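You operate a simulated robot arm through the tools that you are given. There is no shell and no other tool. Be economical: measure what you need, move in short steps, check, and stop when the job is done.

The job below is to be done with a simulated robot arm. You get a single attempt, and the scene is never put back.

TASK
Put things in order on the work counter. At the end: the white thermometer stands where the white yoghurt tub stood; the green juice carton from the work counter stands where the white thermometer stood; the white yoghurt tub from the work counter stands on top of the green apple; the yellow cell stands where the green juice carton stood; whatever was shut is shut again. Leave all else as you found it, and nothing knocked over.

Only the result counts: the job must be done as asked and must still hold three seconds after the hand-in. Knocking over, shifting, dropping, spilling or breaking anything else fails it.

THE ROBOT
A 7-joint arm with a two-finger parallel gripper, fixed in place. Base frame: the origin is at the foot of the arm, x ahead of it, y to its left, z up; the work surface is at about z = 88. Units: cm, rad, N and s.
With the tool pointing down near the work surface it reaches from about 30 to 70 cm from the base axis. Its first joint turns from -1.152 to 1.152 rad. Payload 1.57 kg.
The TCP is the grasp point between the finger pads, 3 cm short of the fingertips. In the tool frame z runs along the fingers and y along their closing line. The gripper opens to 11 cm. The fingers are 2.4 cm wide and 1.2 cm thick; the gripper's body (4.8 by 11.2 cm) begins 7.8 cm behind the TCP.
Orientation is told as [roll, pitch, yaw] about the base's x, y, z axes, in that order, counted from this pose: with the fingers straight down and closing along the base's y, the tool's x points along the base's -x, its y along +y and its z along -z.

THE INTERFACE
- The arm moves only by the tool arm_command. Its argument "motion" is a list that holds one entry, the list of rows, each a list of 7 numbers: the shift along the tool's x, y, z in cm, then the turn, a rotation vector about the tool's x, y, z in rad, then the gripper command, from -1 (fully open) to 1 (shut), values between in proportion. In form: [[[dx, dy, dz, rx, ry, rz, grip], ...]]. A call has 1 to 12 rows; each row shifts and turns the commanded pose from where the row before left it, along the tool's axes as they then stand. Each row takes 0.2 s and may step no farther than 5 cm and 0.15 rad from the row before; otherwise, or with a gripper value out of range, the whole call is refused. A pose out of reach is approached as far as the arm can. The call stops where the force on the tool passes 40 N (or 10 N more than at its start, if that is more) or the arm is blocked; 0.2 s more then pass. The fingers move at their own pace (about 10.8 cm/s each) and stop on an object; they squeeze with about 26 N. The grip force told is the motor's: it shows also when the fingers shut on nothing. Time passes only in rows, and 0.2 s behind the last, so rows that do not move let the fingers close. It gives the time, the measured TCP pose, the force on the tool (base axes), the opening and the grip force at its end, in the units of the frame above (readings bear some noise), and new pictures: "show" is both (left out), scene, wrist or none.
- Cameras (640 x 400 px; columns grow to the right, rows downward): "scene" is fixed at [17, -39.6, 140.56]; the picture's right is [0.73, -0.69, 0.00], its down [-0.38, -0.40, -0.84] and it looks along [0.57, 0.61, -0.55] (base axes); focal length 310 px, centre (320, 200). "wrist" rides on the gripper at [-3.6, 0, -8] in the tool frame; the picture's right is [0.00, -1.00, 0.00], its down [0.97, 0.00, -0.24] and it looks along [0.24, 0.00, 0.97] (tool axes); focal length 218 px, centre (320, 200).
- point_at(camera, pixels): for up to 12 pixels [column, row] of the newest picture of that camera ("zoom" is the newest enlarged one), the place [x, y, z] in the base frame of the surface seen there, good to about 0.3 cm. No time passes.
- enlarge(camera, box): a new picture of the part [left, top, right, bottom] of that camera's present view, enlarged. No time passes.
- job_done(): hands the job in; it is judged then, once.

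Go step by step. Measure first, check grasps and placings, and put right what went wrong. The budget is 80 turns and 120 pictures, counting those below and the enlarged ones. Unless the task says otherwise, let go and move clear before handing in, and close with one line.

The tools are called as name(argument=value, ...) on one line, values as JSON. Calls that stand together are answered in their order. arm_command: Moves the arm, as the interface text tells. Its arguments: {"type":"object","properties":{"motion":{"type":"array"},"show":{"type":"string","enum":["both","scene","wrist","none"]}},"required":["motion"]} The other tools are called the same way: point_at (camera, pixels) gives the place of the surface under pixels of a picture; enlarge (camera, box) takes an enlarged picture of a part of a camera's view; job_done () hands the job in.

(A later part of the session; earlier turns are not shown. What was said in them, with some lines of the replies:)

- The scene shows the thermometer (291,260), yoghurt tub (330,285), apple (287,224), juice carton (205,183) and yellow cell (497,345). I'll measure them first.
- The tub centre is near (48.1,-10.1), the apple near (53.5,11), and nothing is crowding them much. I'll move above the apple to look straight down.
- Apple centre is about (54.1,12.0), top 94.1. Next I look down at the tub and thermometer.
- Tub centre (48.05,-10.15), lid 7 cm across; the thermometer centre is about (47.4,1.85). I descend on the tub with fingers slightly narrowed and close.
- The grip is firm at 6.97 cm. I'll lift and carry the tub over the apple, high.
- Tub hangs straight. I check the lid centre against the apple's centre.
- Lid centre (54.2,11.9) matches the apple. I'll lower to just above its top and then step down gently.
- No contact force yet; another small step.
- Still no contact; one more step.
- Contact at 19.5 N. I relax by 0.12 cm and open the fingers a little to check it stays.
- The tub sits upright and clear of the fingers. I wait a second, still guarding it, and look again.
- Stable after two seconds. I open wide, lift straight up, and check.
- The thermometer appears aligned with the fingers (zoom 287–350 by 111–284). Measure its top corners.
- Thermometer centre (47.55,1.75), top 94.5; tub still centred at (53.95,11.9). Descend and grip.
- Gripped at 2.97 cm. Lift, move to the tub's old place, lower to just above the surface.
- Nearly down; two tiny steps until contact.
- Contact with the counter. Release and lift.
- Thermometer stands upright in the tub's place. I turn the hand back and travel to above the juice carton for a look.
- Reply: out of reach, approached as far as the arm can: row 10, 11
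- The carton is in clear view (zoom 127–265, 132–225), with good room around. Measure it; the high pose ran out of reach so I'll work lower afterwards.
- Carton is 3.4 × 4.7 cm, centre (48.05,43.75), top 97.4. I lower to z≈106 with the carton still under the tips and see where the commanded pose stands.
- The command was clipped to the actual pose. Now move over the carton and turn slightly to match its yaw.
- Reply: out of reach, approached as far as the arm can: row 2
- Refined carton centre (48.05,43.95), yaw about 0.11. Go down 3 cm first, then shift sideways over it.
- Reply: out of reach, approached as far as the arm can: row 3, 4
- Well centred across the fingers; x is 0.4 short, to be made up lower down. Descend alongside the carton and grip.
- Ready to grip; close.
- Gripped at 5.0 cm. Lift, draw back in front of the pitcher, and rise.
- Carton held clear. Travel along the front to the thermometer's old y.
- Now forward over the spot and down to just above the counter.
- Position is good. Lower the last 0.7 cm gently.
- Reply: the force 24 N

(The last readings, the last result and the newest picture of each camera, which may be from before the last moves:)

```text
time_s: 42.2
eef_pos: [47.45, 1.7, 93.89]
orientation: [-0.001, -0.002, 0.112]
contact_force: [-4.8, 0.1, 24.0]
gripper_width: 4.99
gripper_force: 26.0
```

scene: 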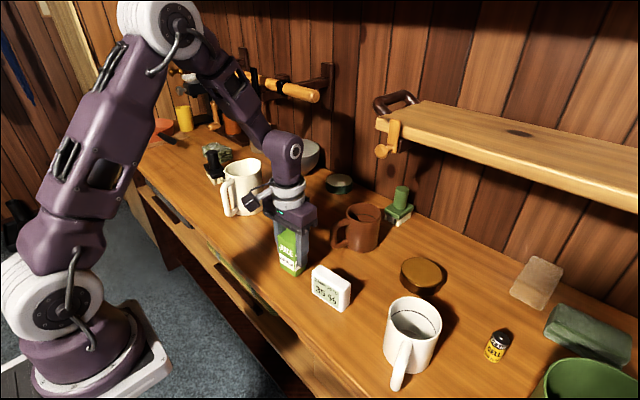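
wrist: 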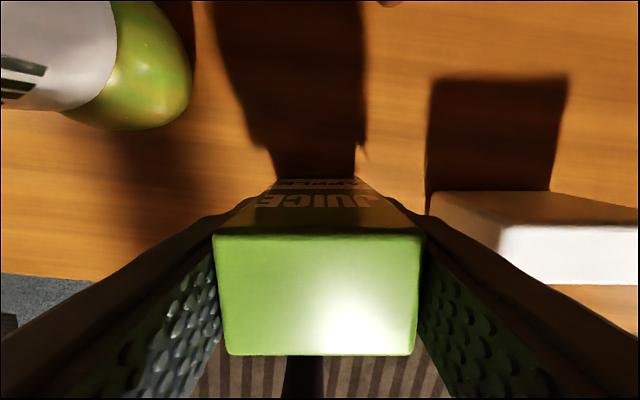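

Contact. Ease off, release, lift clear.

arm_command(motion=[[[0, 0, -0.1, 0, 0, 0, 1], [0, 0, 0, 0, 0, 0, 0], [0, 0, 0, 0, 0, 0, -0.3], [0, 0, 0, 0, 0, 0, -0.3], [0, 0, -3, 0, 0, 0, -0.3], [0, 0, -5, 0, 0, 0, -0.3], [0, 0, -5, 0, 0, 0, -0.3], [0, 0, -2, 0, 0, 0, -0.3], [0, 0, 0, 0, 0, 0, -0.3]]])

enlarge(camera="scene", box=[440, 300, 560, 400])

point_at(camera="wrist", pixels=[[320, 210]])

```text
time_s: 44.2
eef_pos: [47.53, 1.77, 109.15]
orientation: [0.0, 0.0, 0.109]
contact_force: [0.3, 0.3, -0.2]
gripper_width: 7.14
gripper_force: 0.1
```

scene: 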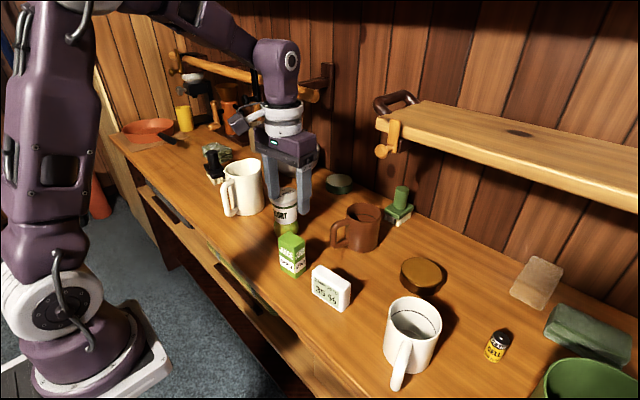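
wrist: 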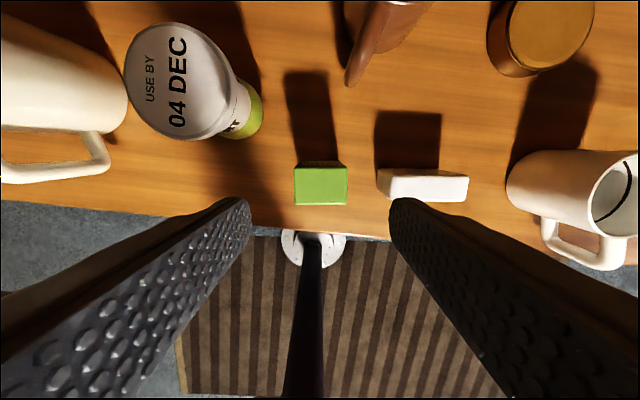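

```text
4.00 times, centred on (500, 350) of scene
```

zoom: 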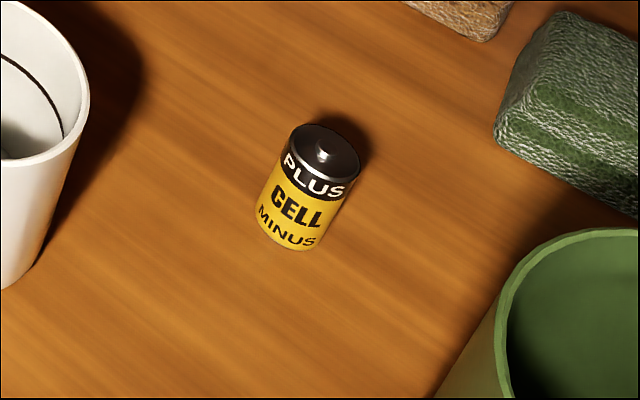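

```text
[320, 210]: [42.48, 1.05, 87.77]
```

The carton stands in the thermometer's place. Next, the cell: it stands upright near (59.5,-37.8). I turn the hand to face it radially and travel towards it at height.

arm_command(motion=[[[0, 0, 0, 0, 0, 0.136, -0.3], [0, 0, 0, 0, 0, 0.136, -0.3], [0, 0, 0, 0, 0, 0.136, -0.3], [0, 0, 0, 0, 0, 0.136, -0.3], [0, 0, 0, 0, 0, 0.135, -0.3], [0, 0, 0, 0, 0, 0, -0.3]]], show="none")

arm_command(motion=[[[-2.995, -3.4, 0.5, 0, 0, 0, -0.3], [-2.995, -3.4, 0.5, 0, 0, 0, -0.3], [-2.995, -3.4, 0.5, 0, 0, 0, -0.3], [-2.995, -3.4, 0.5, 0, 0, 0, -0.3], [-2.995, -3.4, 0.5, 0, 0, 0, -0.3], [-2.995, -3.4, 0.5, 0, 0, 0, -0.3], [-2.995, -3.4, 0.5, 0, 0, 0, -0.3], [-2.995, -3.4, 0.5, 0, 0, 0, -0.3], [0, 0, 0, 0, 0, 0, -0.3]]])

enlarge(camera="wrist", box=[200, 80, 440, 230])

```text
time_s: 45.6
eef_pos: [47.55, 1.69, 108.96]
orientation: [0.0, 0.0, -0.568]
contact_force: [1.6, 0.2, -1.3]
gripper_width: 7.17
gripper_force: 0.1
```

```text
time_s: 47.6
eef_pos: [53.02, -34.2, 104.93]
orientation: [0.0, -0.002, -0.566]
contact_force: [-0.4, -0.8, -0.1]
gripper_width: 7.16
gripper_force: 0.1
```

scene: 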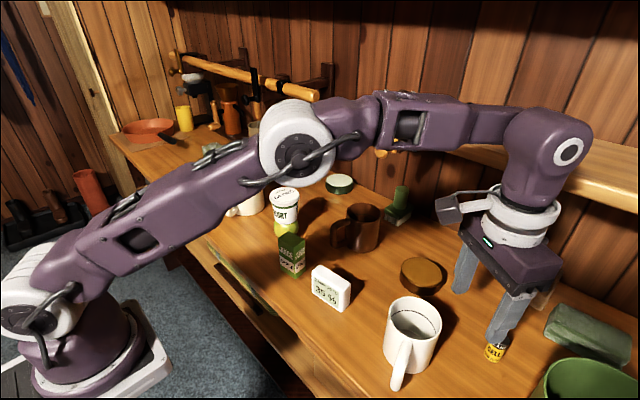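
wrist: 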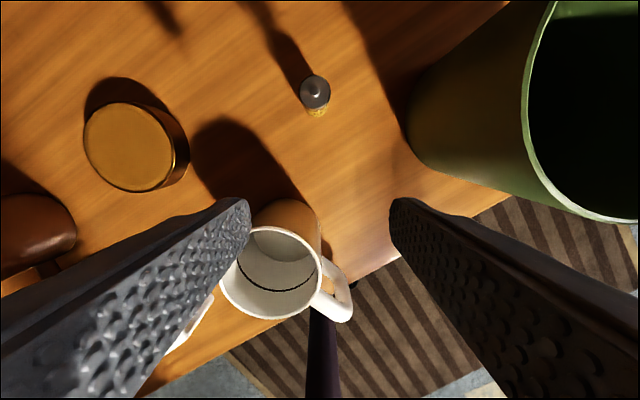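

```text
2.67 times, centred on (320, 155) of wrist
```

zoom: 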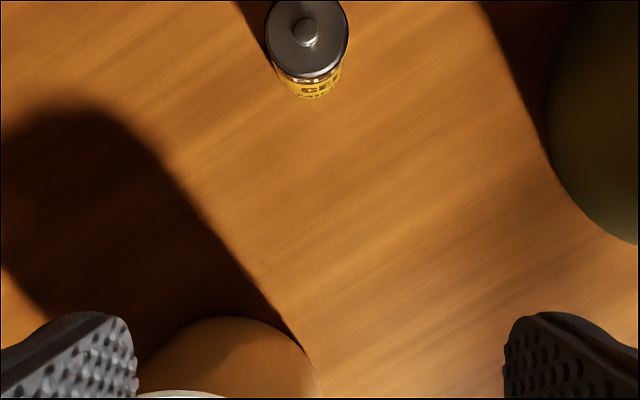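

point_at(camera="wrist", pixels=[[315, 89], [303, 91], [329, 91], [315, 78], [316, 103], [320, 116], [410, 130], [530, 90], [250, 230], [318, 265], [340, 300], [280, 318]])

```text
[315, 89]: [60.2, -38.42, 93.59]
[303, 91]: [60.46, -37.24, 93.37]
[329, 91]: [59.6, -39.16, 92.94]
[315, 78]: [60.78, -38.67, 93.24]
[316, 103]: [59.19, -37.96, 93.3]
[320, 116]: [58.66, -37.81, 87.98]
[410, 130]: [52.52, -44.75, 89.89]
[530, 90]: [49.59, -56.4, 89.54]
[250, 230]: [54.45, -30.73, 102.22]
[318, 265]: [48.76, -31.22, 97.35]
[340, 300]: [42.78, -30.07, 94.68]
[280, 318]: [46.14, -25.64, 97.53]
```

Cell centre is about (60.0,-38.25), top 93.4, radius 71 cm — beyond vertical reach, so I'll tilt the fingers outward by 0.36. First I check the shelf's position and tilt here.

point_at(camera="scene", pixels=[[630, 200], [600, 180], [620, 150], [575, 340], [560, 385], [436, 330], [410, 380]])

arm_command(motion=[[[0, 0.3, 0, 0, -0.12, 0, -0.3], [0, 0, 0, 0, -0.12, 0, -0.3], [0, 0, 0, 0, -0.12, 0, -0.3], [0, 0, 0, 0, 0, 0, -0.3]]])

```text
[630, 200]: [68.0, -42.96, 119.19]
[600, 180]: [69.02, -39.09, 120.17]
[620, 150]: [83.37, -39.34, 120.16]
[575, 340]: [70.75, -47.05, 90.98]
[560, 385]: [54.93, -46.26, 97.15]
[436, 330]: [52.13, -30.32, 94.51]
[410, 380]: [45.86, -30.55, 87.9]
```

```text
time_s: 48.6
eef_pos: [53.24, -33.82, 105.03]
orientation: [0.0, -0.362, -0.569]
contact_force: [-0.4, 1.1, 0.6]
gripper_width: 7.1
gripper_force: 0.0
```

scene: 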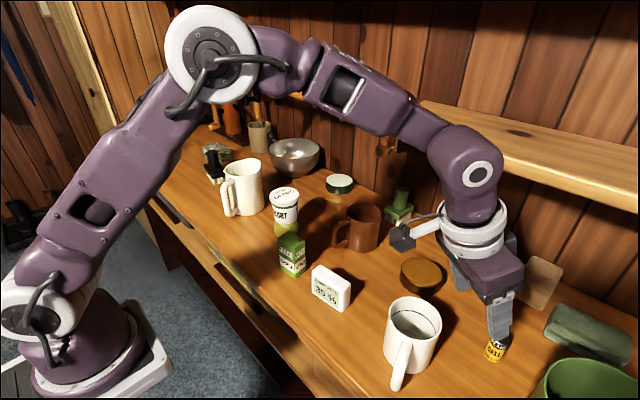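
wrist: 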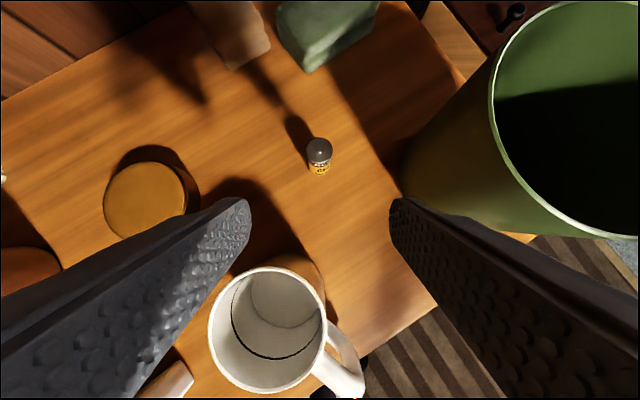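

Tilt fine; shelf is at x≥68, well away. Check the pot's nearest rim before moving in.

point_at(camera="wrist", pixels=[[491, 90], [500, 140], [520, 35], [450, 120], [405, 160], [340, 10], [320, 148], [309, 148], [332, 150], [320, 175], [230, 65], [320, 140]])

```text
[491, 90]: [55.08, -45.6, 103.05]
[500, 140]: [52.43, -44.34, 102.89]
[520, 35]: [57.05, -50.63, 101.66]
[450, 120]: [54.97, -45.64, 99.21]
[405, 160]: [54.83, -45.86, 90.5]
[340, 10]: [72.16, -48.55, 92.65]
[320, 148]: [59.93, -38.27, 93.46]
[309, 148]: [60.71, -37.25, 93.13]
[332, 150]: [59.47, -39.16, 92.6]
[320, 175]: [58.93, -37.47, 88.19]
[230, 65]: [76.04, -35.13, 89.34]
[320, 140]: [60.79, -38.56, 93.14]
```

Pot edge at (55,-45.5) leaves room. Approach along the tilted tool axis, stopping 4 cm short to check.

arm_command(motion=[[[-1.54, 0, 0.58, 0, 0, 0, 0], [-1.53, 0, 0.58, 0, 0, 0, 0], [0, 0, 3, 0, 0, 0, 0], [0, 0, 4, 0, 0, 0, 0], [0, 0, 2.5, 0, 0, 0, 0], [0, 0, 0, 0, 0, 0, 0]]])

```text
time_s: 50.0
eef_pos: [58.96, -37.5, 96.18]
orientation: [-0.001, -0.361, -0.568]
contact_force: [0.6, 0.1, -0.7]
gripper_width: 5.52
gripper_force: 0.1
```

scene: 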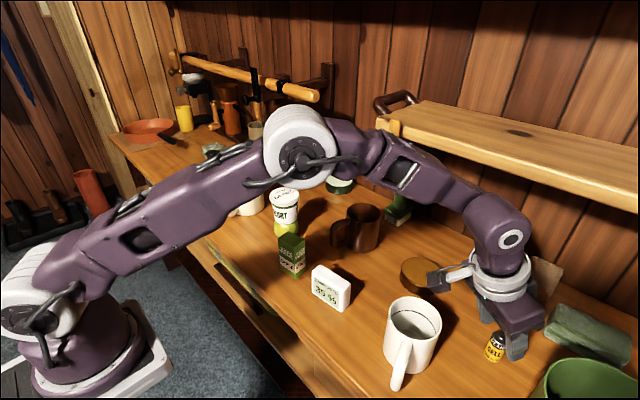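
wrist: 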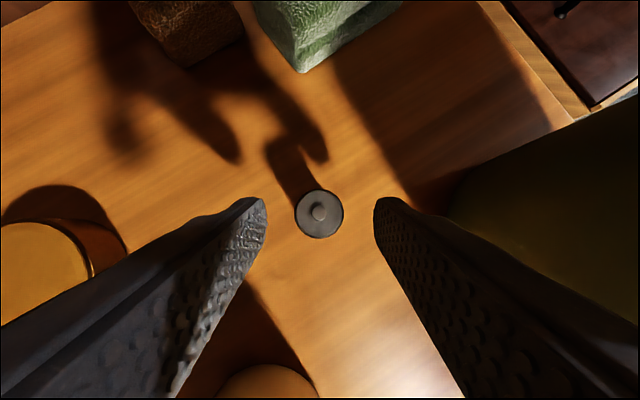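

Cell at (319,214) is centred between the fingers. Finish the descent and close.

arm_command(motion=[[[0.05, 0, 2, 0, 0, 0, 0], [0.05, 0, 1.6, 0, 0, 0, 0], [0, 0, 0.5, 0, 0, 0, 0], [0, 0, 0, 0, 0, 0, 0], [0, 0, 0, 0, 0, 0, 0.3], [0, 0, 0, 0, 0, 0, 1], [0, 0, 0, 0, 0, 0, 1], [0, 0, 0, 0, 0, 0, 1]]])

enlarge(camera="scene", box=[440, 290, 560, 390])

```text
time_s: 51.8
eef_pos: [60.12, -38.12, 92.27]
orientation: [0.0, -0.359, -0.568]
contact_force: [0.6, 0.4, 0.1]
gripper_width: 2.49
gripper_force: 26.2
```

scene: 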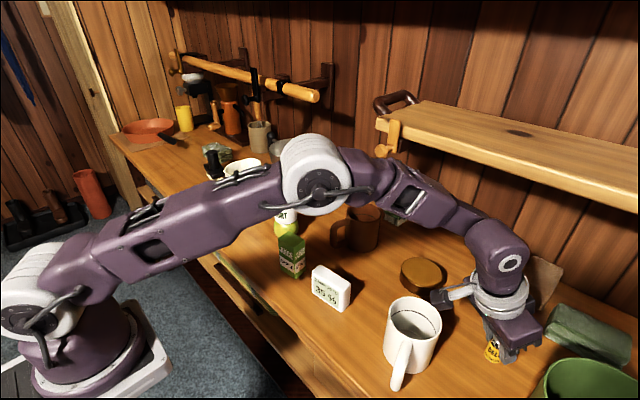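
wrist: 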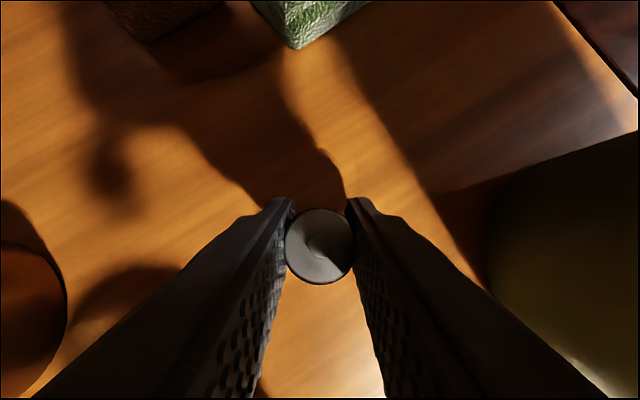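

```text
4.00 times, centred on (500, 340) of scene
```

zoom: 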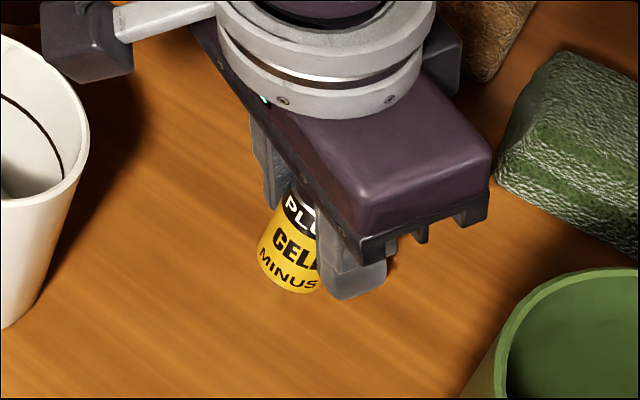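

Cell gripped at 2.49 cm. Back out along the tool axis and then inward, high above the mug.

arm_command(motion=[[[0, 0, -1.5, 0, 0, 0, 1], [0, 0, -3.5, 0, 0, 0, 1], [0, 0, -4.5, 0, 0, 0, 1], [0, 0, -4.5, 0, 0, 0, 1], [4, 0, -1.5, 0, 0, 0, 1], [4, 0, -1.5, 0, 0, 0, 1], [4, 0, -1.5, 0, 0, 0, 1], [2.5, 0, -0.94, 0, 0, 0, 1], [0, 0, 0, 0, 0, 0, 1]]])

```text
time_s: 53.8
eef_pos: [42.83, -27.06, 105.3]
orientation: [0.0, -0.36, -0.567]
contact_force: [-0.1, 0.8, 0.0]
gripper_width: 2.48
gripper_force: 26.0
```

scene: 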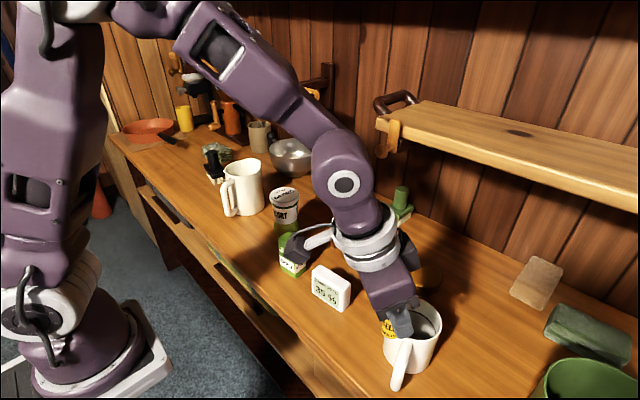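
wrist: 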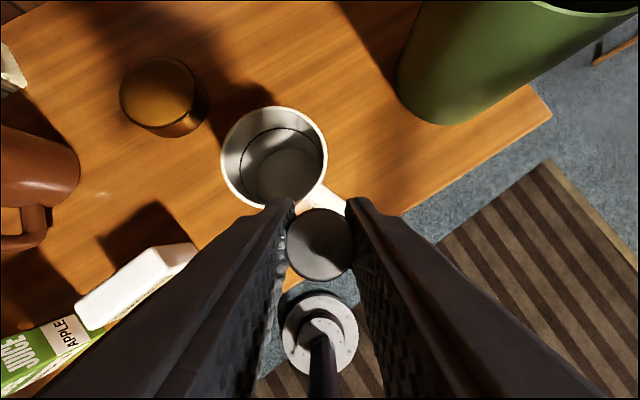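

Cell held upright. Yaw the hand about the vertical to 0.2.

arm_command(motion=[[[0, 0, 0, -0.0451, 0, -0.1198, 1], [0, 0, 0, -0.0451, 0, -0.1198, 1], [0, 0, 0, -0.0451, 0, -0.1198, 1], [0, 0, 0, -0.0451, 0, -0.1198, 1], [0, 0, 0, -0.0451, 0, -0.1198, 1], [0, 0, 0, -0.0451, 0, -0.1198, 1], [0, 0, 0, 0, 0, 0, 1]]], show="none")

```text
time_s: 55.4
eef_pos: [42.82, -27.26, 105.29]
orientation: [0.0, -0.359, 0.2]
contact_force: [-0.5, 0.3, -0.8]
gripper_width: 2.47
gripper_force: 26.6
```

Orientation is as computed. Travel along the front of the counter towards the carton's old place.

arm_command(motion=[[[-0.573, 4.67, 0.2155, 0, 0, 0, 1], [-0.573, 4.67, 0.2155, 0, 0, 0, 1], [-0.573, 4.67, 0.2155, 0, 0, 0, 1], [-0.573, 4.67, 0.2155, 0, 0, 0, 1], [-0.573, 4.67, 0.2155, 0, 0, 0, 1], [-0.573, 4.67, 0.2155, 0, 0, 0, 1], [-0.573, 4.67, 0.2155, 0, 0, 0, 1], [-0.573, 4.67, 0.2155, 0, 0, 0, 1], [0, 0, 0, 0, 0, 0, 1]]], show="none")

arm_command(motion=[[[-0.573, 4.67, 0.2155, 0, 0, 0, 1], [-0.573, 4.67, 0.2155, 0, 0, 0, 1], [-0.573, 4.67, 0.2155, 0, 0, 0, 1], [-0.573, 4.67, 0.2155, 0, 0, 0, 1], [-0.573, 4.67, 0.2155, 0, 0, 0, 1], [-0.573, 4.67, 0.2155, 0, 0, 0, 1], [-0.573, 4.67, 0.2155, 0, 0, 0, 1], [0, 0, 0, 0, 0, 0, 1]]])

```text
time_s: 57.4
eef_pos: [40.21, 10.53, 105.13]
orientation: [-0.002, -0.361, 0.203]
contact_force: [-0.4, 0.5, -1.2]
gripper_width: 2.48
gripper_force: 25.7
```

```text
time_s: 59.2
eef_pos: [37.82, 43.35, 105.18]
orientation: [0.0, -0.361, 0.201]
contact_force: [-0.1, 0.6, -0.6]
gripper_width: 2.49
gripper_force: 25.9
```

scene: 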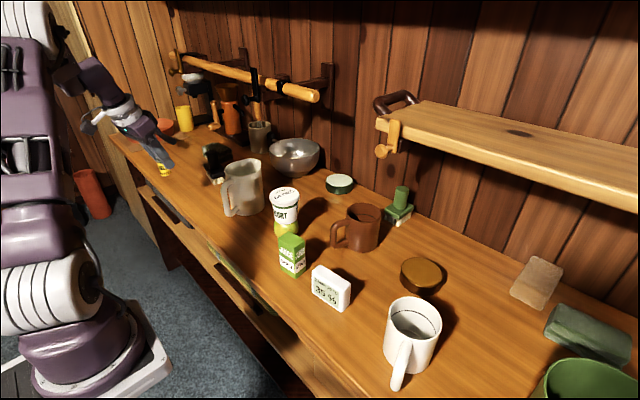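
wrist: 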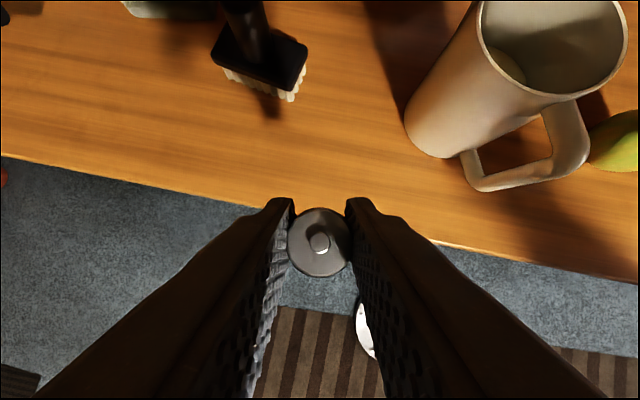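

Cell still firm. Go forward and down to z≈97 over the carton's old place.

arm_command(motion=[[[-1.67, -0.362, 2.765, 0, 0, 0, 1], [-1.67, -0.362, 2.765, 0, 0, 0, 1], [-1.67, -0.362, 2.765, 0, 0, 0, 1], [-1.67, -0.362, 2.765, 0, 0, 0, 1], [0, 0, 0, 0, 0, 0, 1]]])

enlarge(camera="scene", box=[150, 110, 290, 220])

```text
time_s: 60.4
eef_pos: [48.33, 43.83, 97.18]
orientation: [0.0, -0.359, 0.199]
contact_force: [0.2, -0.4, -0.9]
gripper_width: 2.49
gripper_force: 25.8
```

scene: 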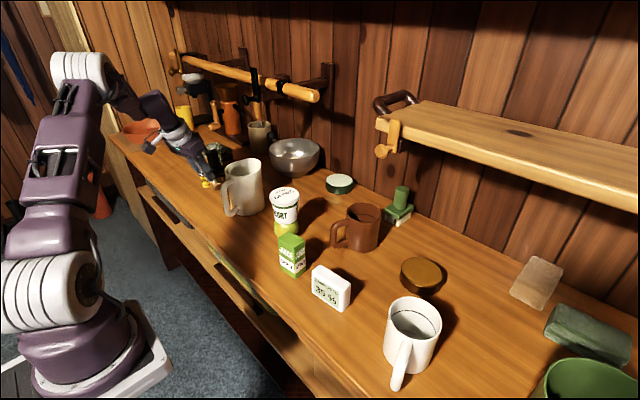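
wrist: 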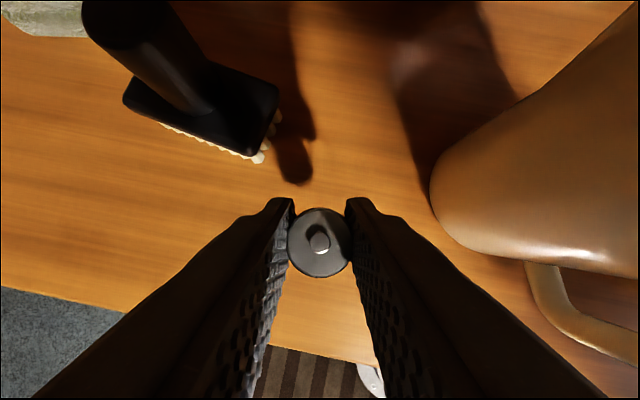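

```text
3.64 times, centred on (220, 165) of scene
```

zoom: 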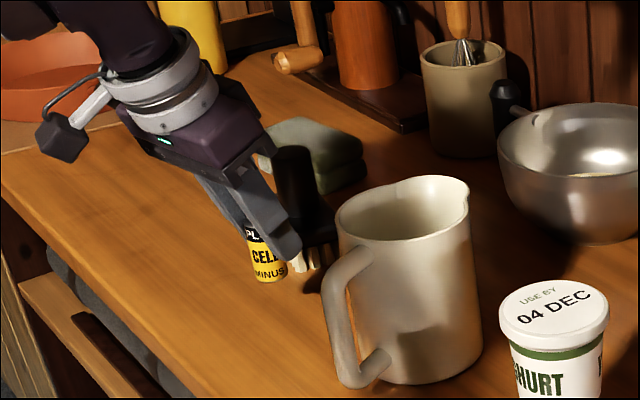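

Position good. Lower vertically to just above the surface.

arm_command(motion=[[[0.7, 0.07, 1.7, 0, 0, 0, 1], [0.7, 0.07, 1.6, 0, 0, 0, 1], [0.35, 0, 0.85, 0, 0, 0, 1], [0, 0, 0, 0, 0, 0, 1]]], show="none")

```text
time_s: 61.4
eef_pos: [48.21, 44.01, 92.94]
orientation: [0.001, -0.365, 0.199]
contact_force: [-2.4, -3.9, 23.3]
gripper_width: 2.5
gripper_force: 26.2
```

Contact came 0.6 cm earlier than expected; look before releasing.

arm_command(motion=[[[0, 0, 0, 0, 0, 0, 1]]])

enlarge(camera="scene", box=[175, 140, 255, 215])

enlarge(camera="wrist", box=[240, 150, 400, 290])

```text
time_s: 61.8
eef_pos: [48.17, 43.92, 92.79]
orientation: [0.003, -0.364, 0.199]
contact_force: [3.0, -0.1, 23.8]
gripper_width: 2.5
gripper_force: 25.8
```

scene: 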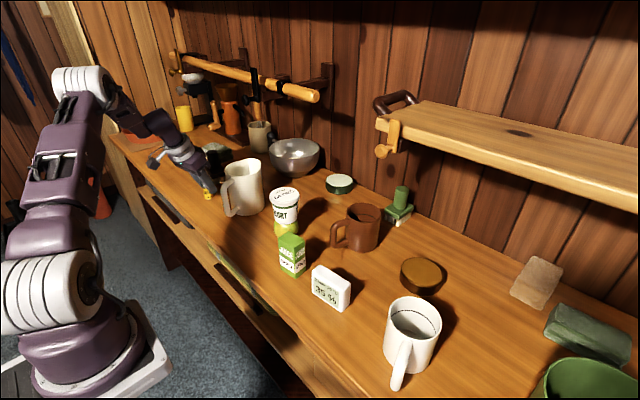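
wrist: 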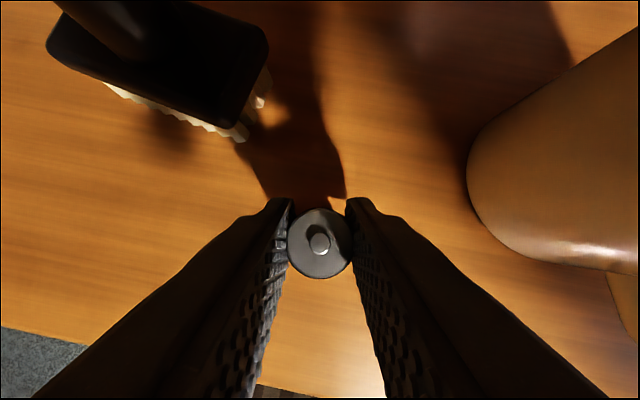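

```text
5.33 times, centred on (215, 178) of scene
```

zoom: 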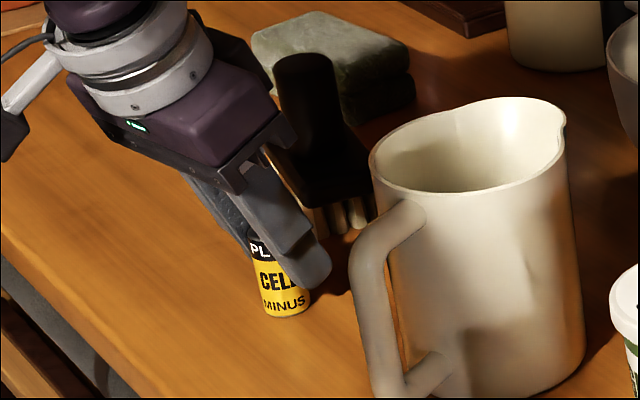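

```text
2.86 times, centred on (320, 220) of wrist
```

zoom: 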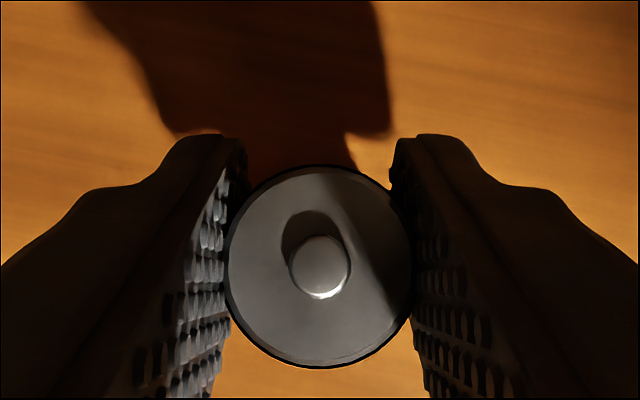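

The cell seems gripped slightly differently (nub more centred). Check its top's tilt by measured heights.

point_at(camera="zoom", pixels=[[320, 180], [320, 200], [270, 225], [360, 225], [320, 335], [320, 350], [250, 270], [390, 260], [280, 320], [360, 320], [320, 265]])

```text
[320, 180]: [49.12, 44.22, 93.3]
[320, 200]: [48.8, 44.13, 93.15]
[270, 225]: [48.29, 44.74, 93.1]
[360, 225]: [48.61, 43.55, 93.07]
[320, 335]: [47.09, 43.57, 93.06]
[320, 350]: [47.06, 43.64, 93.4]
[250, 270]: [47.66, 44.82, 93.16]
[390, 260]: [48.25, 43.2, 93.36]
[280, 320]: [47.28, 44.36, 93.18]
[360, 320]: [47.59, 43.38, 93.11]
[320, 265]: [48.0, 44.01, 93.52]
```

The top is level at about 93.2 as it was originally, centred at (48.05,43.95): the cell stands flat on the counter. Ease off a bit and release.

arm_command(motion=[[[-0.035, 0, -0.094, 0, 0, 0, 1], [0, 0, 0, 0, 0, 0, 0.45], [0, 0, 0, 0, 0, 0, 0.2], [0, 0, 0, 0, 0, 0, 0.0], [0, 0, 0, 0, 0, 0, 0.0]]], show="wrist")

enlarge(camera="scene", box=[175, 140, 255, 215])

```text
time_s: 63.0
eef_pos: [47.99, 44.0, 92.75]
orientation: [-0.001, -0.36, 0.199]
contact_force: [0.0, 0.4, 0.9]
gripper_width: 5.51
gripper_force: 0.1
```

wrist: 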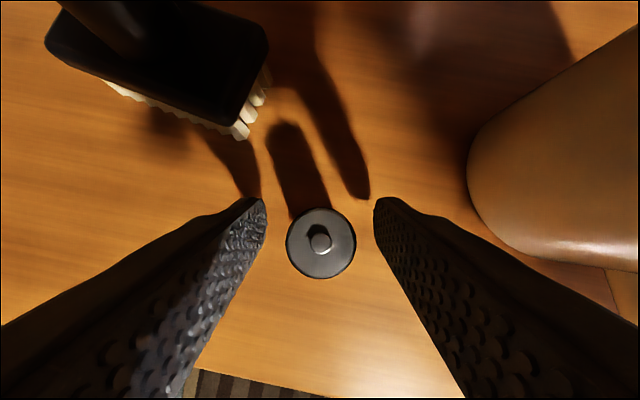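

```text
5.33 times, centred on (215, 178) of scene
```

zoom: 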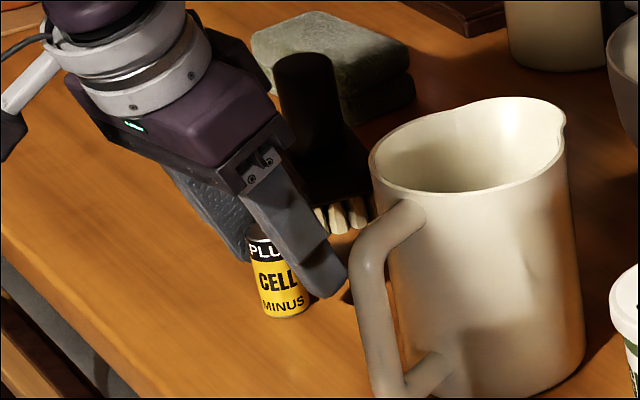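

The cell stands free and upright. Back out along the tool axis, then check everything.

arm_command(motion=[[[0, 0, -1.5, 0, 0, 0, 0], [0, 0, -3, 0, 0, 0, 0], [0, 0, -4, 0, 0, 0, 0], [0, 0, -4, 0, 0, 0, 0], [4, 0, -2, 0, 0, 0, 0], [4, 0, -2, 0, 0, 0, 0], [0, 0, 0, 0, 0, 0, 0]]])

enlarge(camera="scene", box=[170, 130, 400, 320])

point_at(camera="scene", pixels=[[285, 195], [208, 180], [292, 240], [330, 276]])

```text
time_s: 64.6
eef_pos: [34.77, 41.44, 105.53]
orientation: [-0.001, -0.359, 0.199]
contact_force: [-0.6, 0.7, -0.3]
gripper_width: 5.53
gripper_force: 0.1
```

scene: 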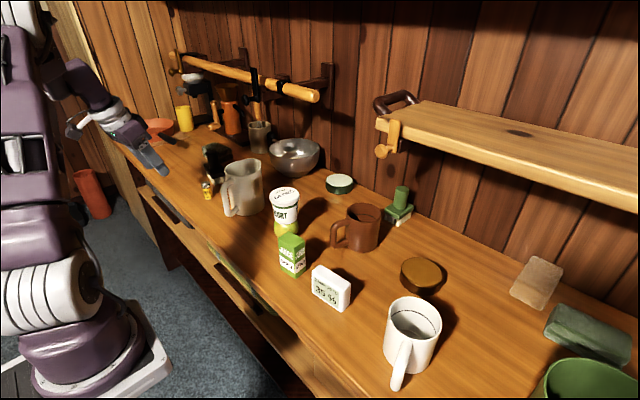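
wrist: 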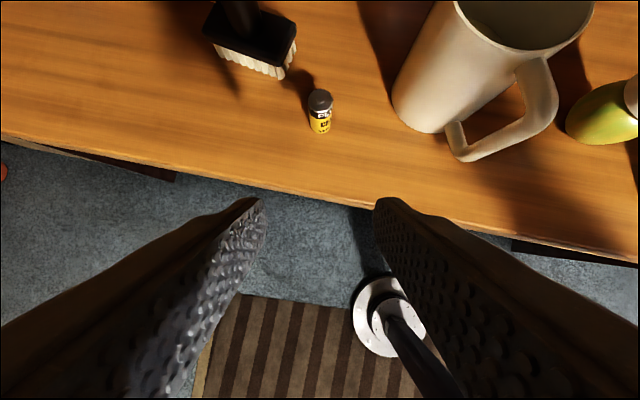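

```text
2.11 times, centred on (285, 225) of scene
```

zoom: 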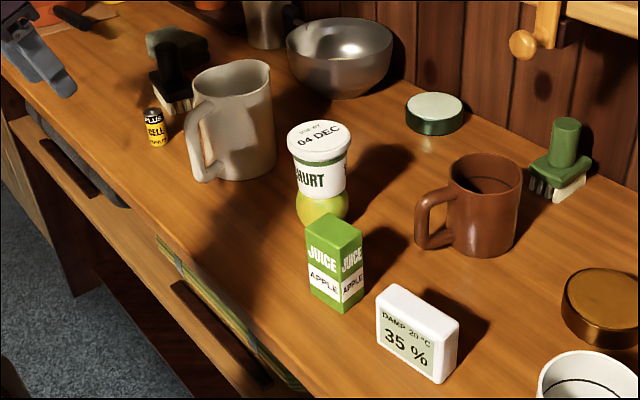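

```text
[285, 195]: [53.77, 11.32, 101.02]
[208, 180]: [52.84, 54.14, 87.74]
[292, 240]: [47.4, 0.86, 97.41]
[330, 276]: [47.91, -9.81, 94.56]
```

All four items stand upright where they belong, nothing else has moved, and nothing was opened. The hand is clear, so I'm handing in.

job_done()

```text
The job is handed in.
```

The job is handed in. In the last pictures the tub stands on the apple, the thermometer where the tub was, the carton where the thermometer was, and the cell where the carton was. Nothing was knocked over, and I opened nothing that needed shutting.
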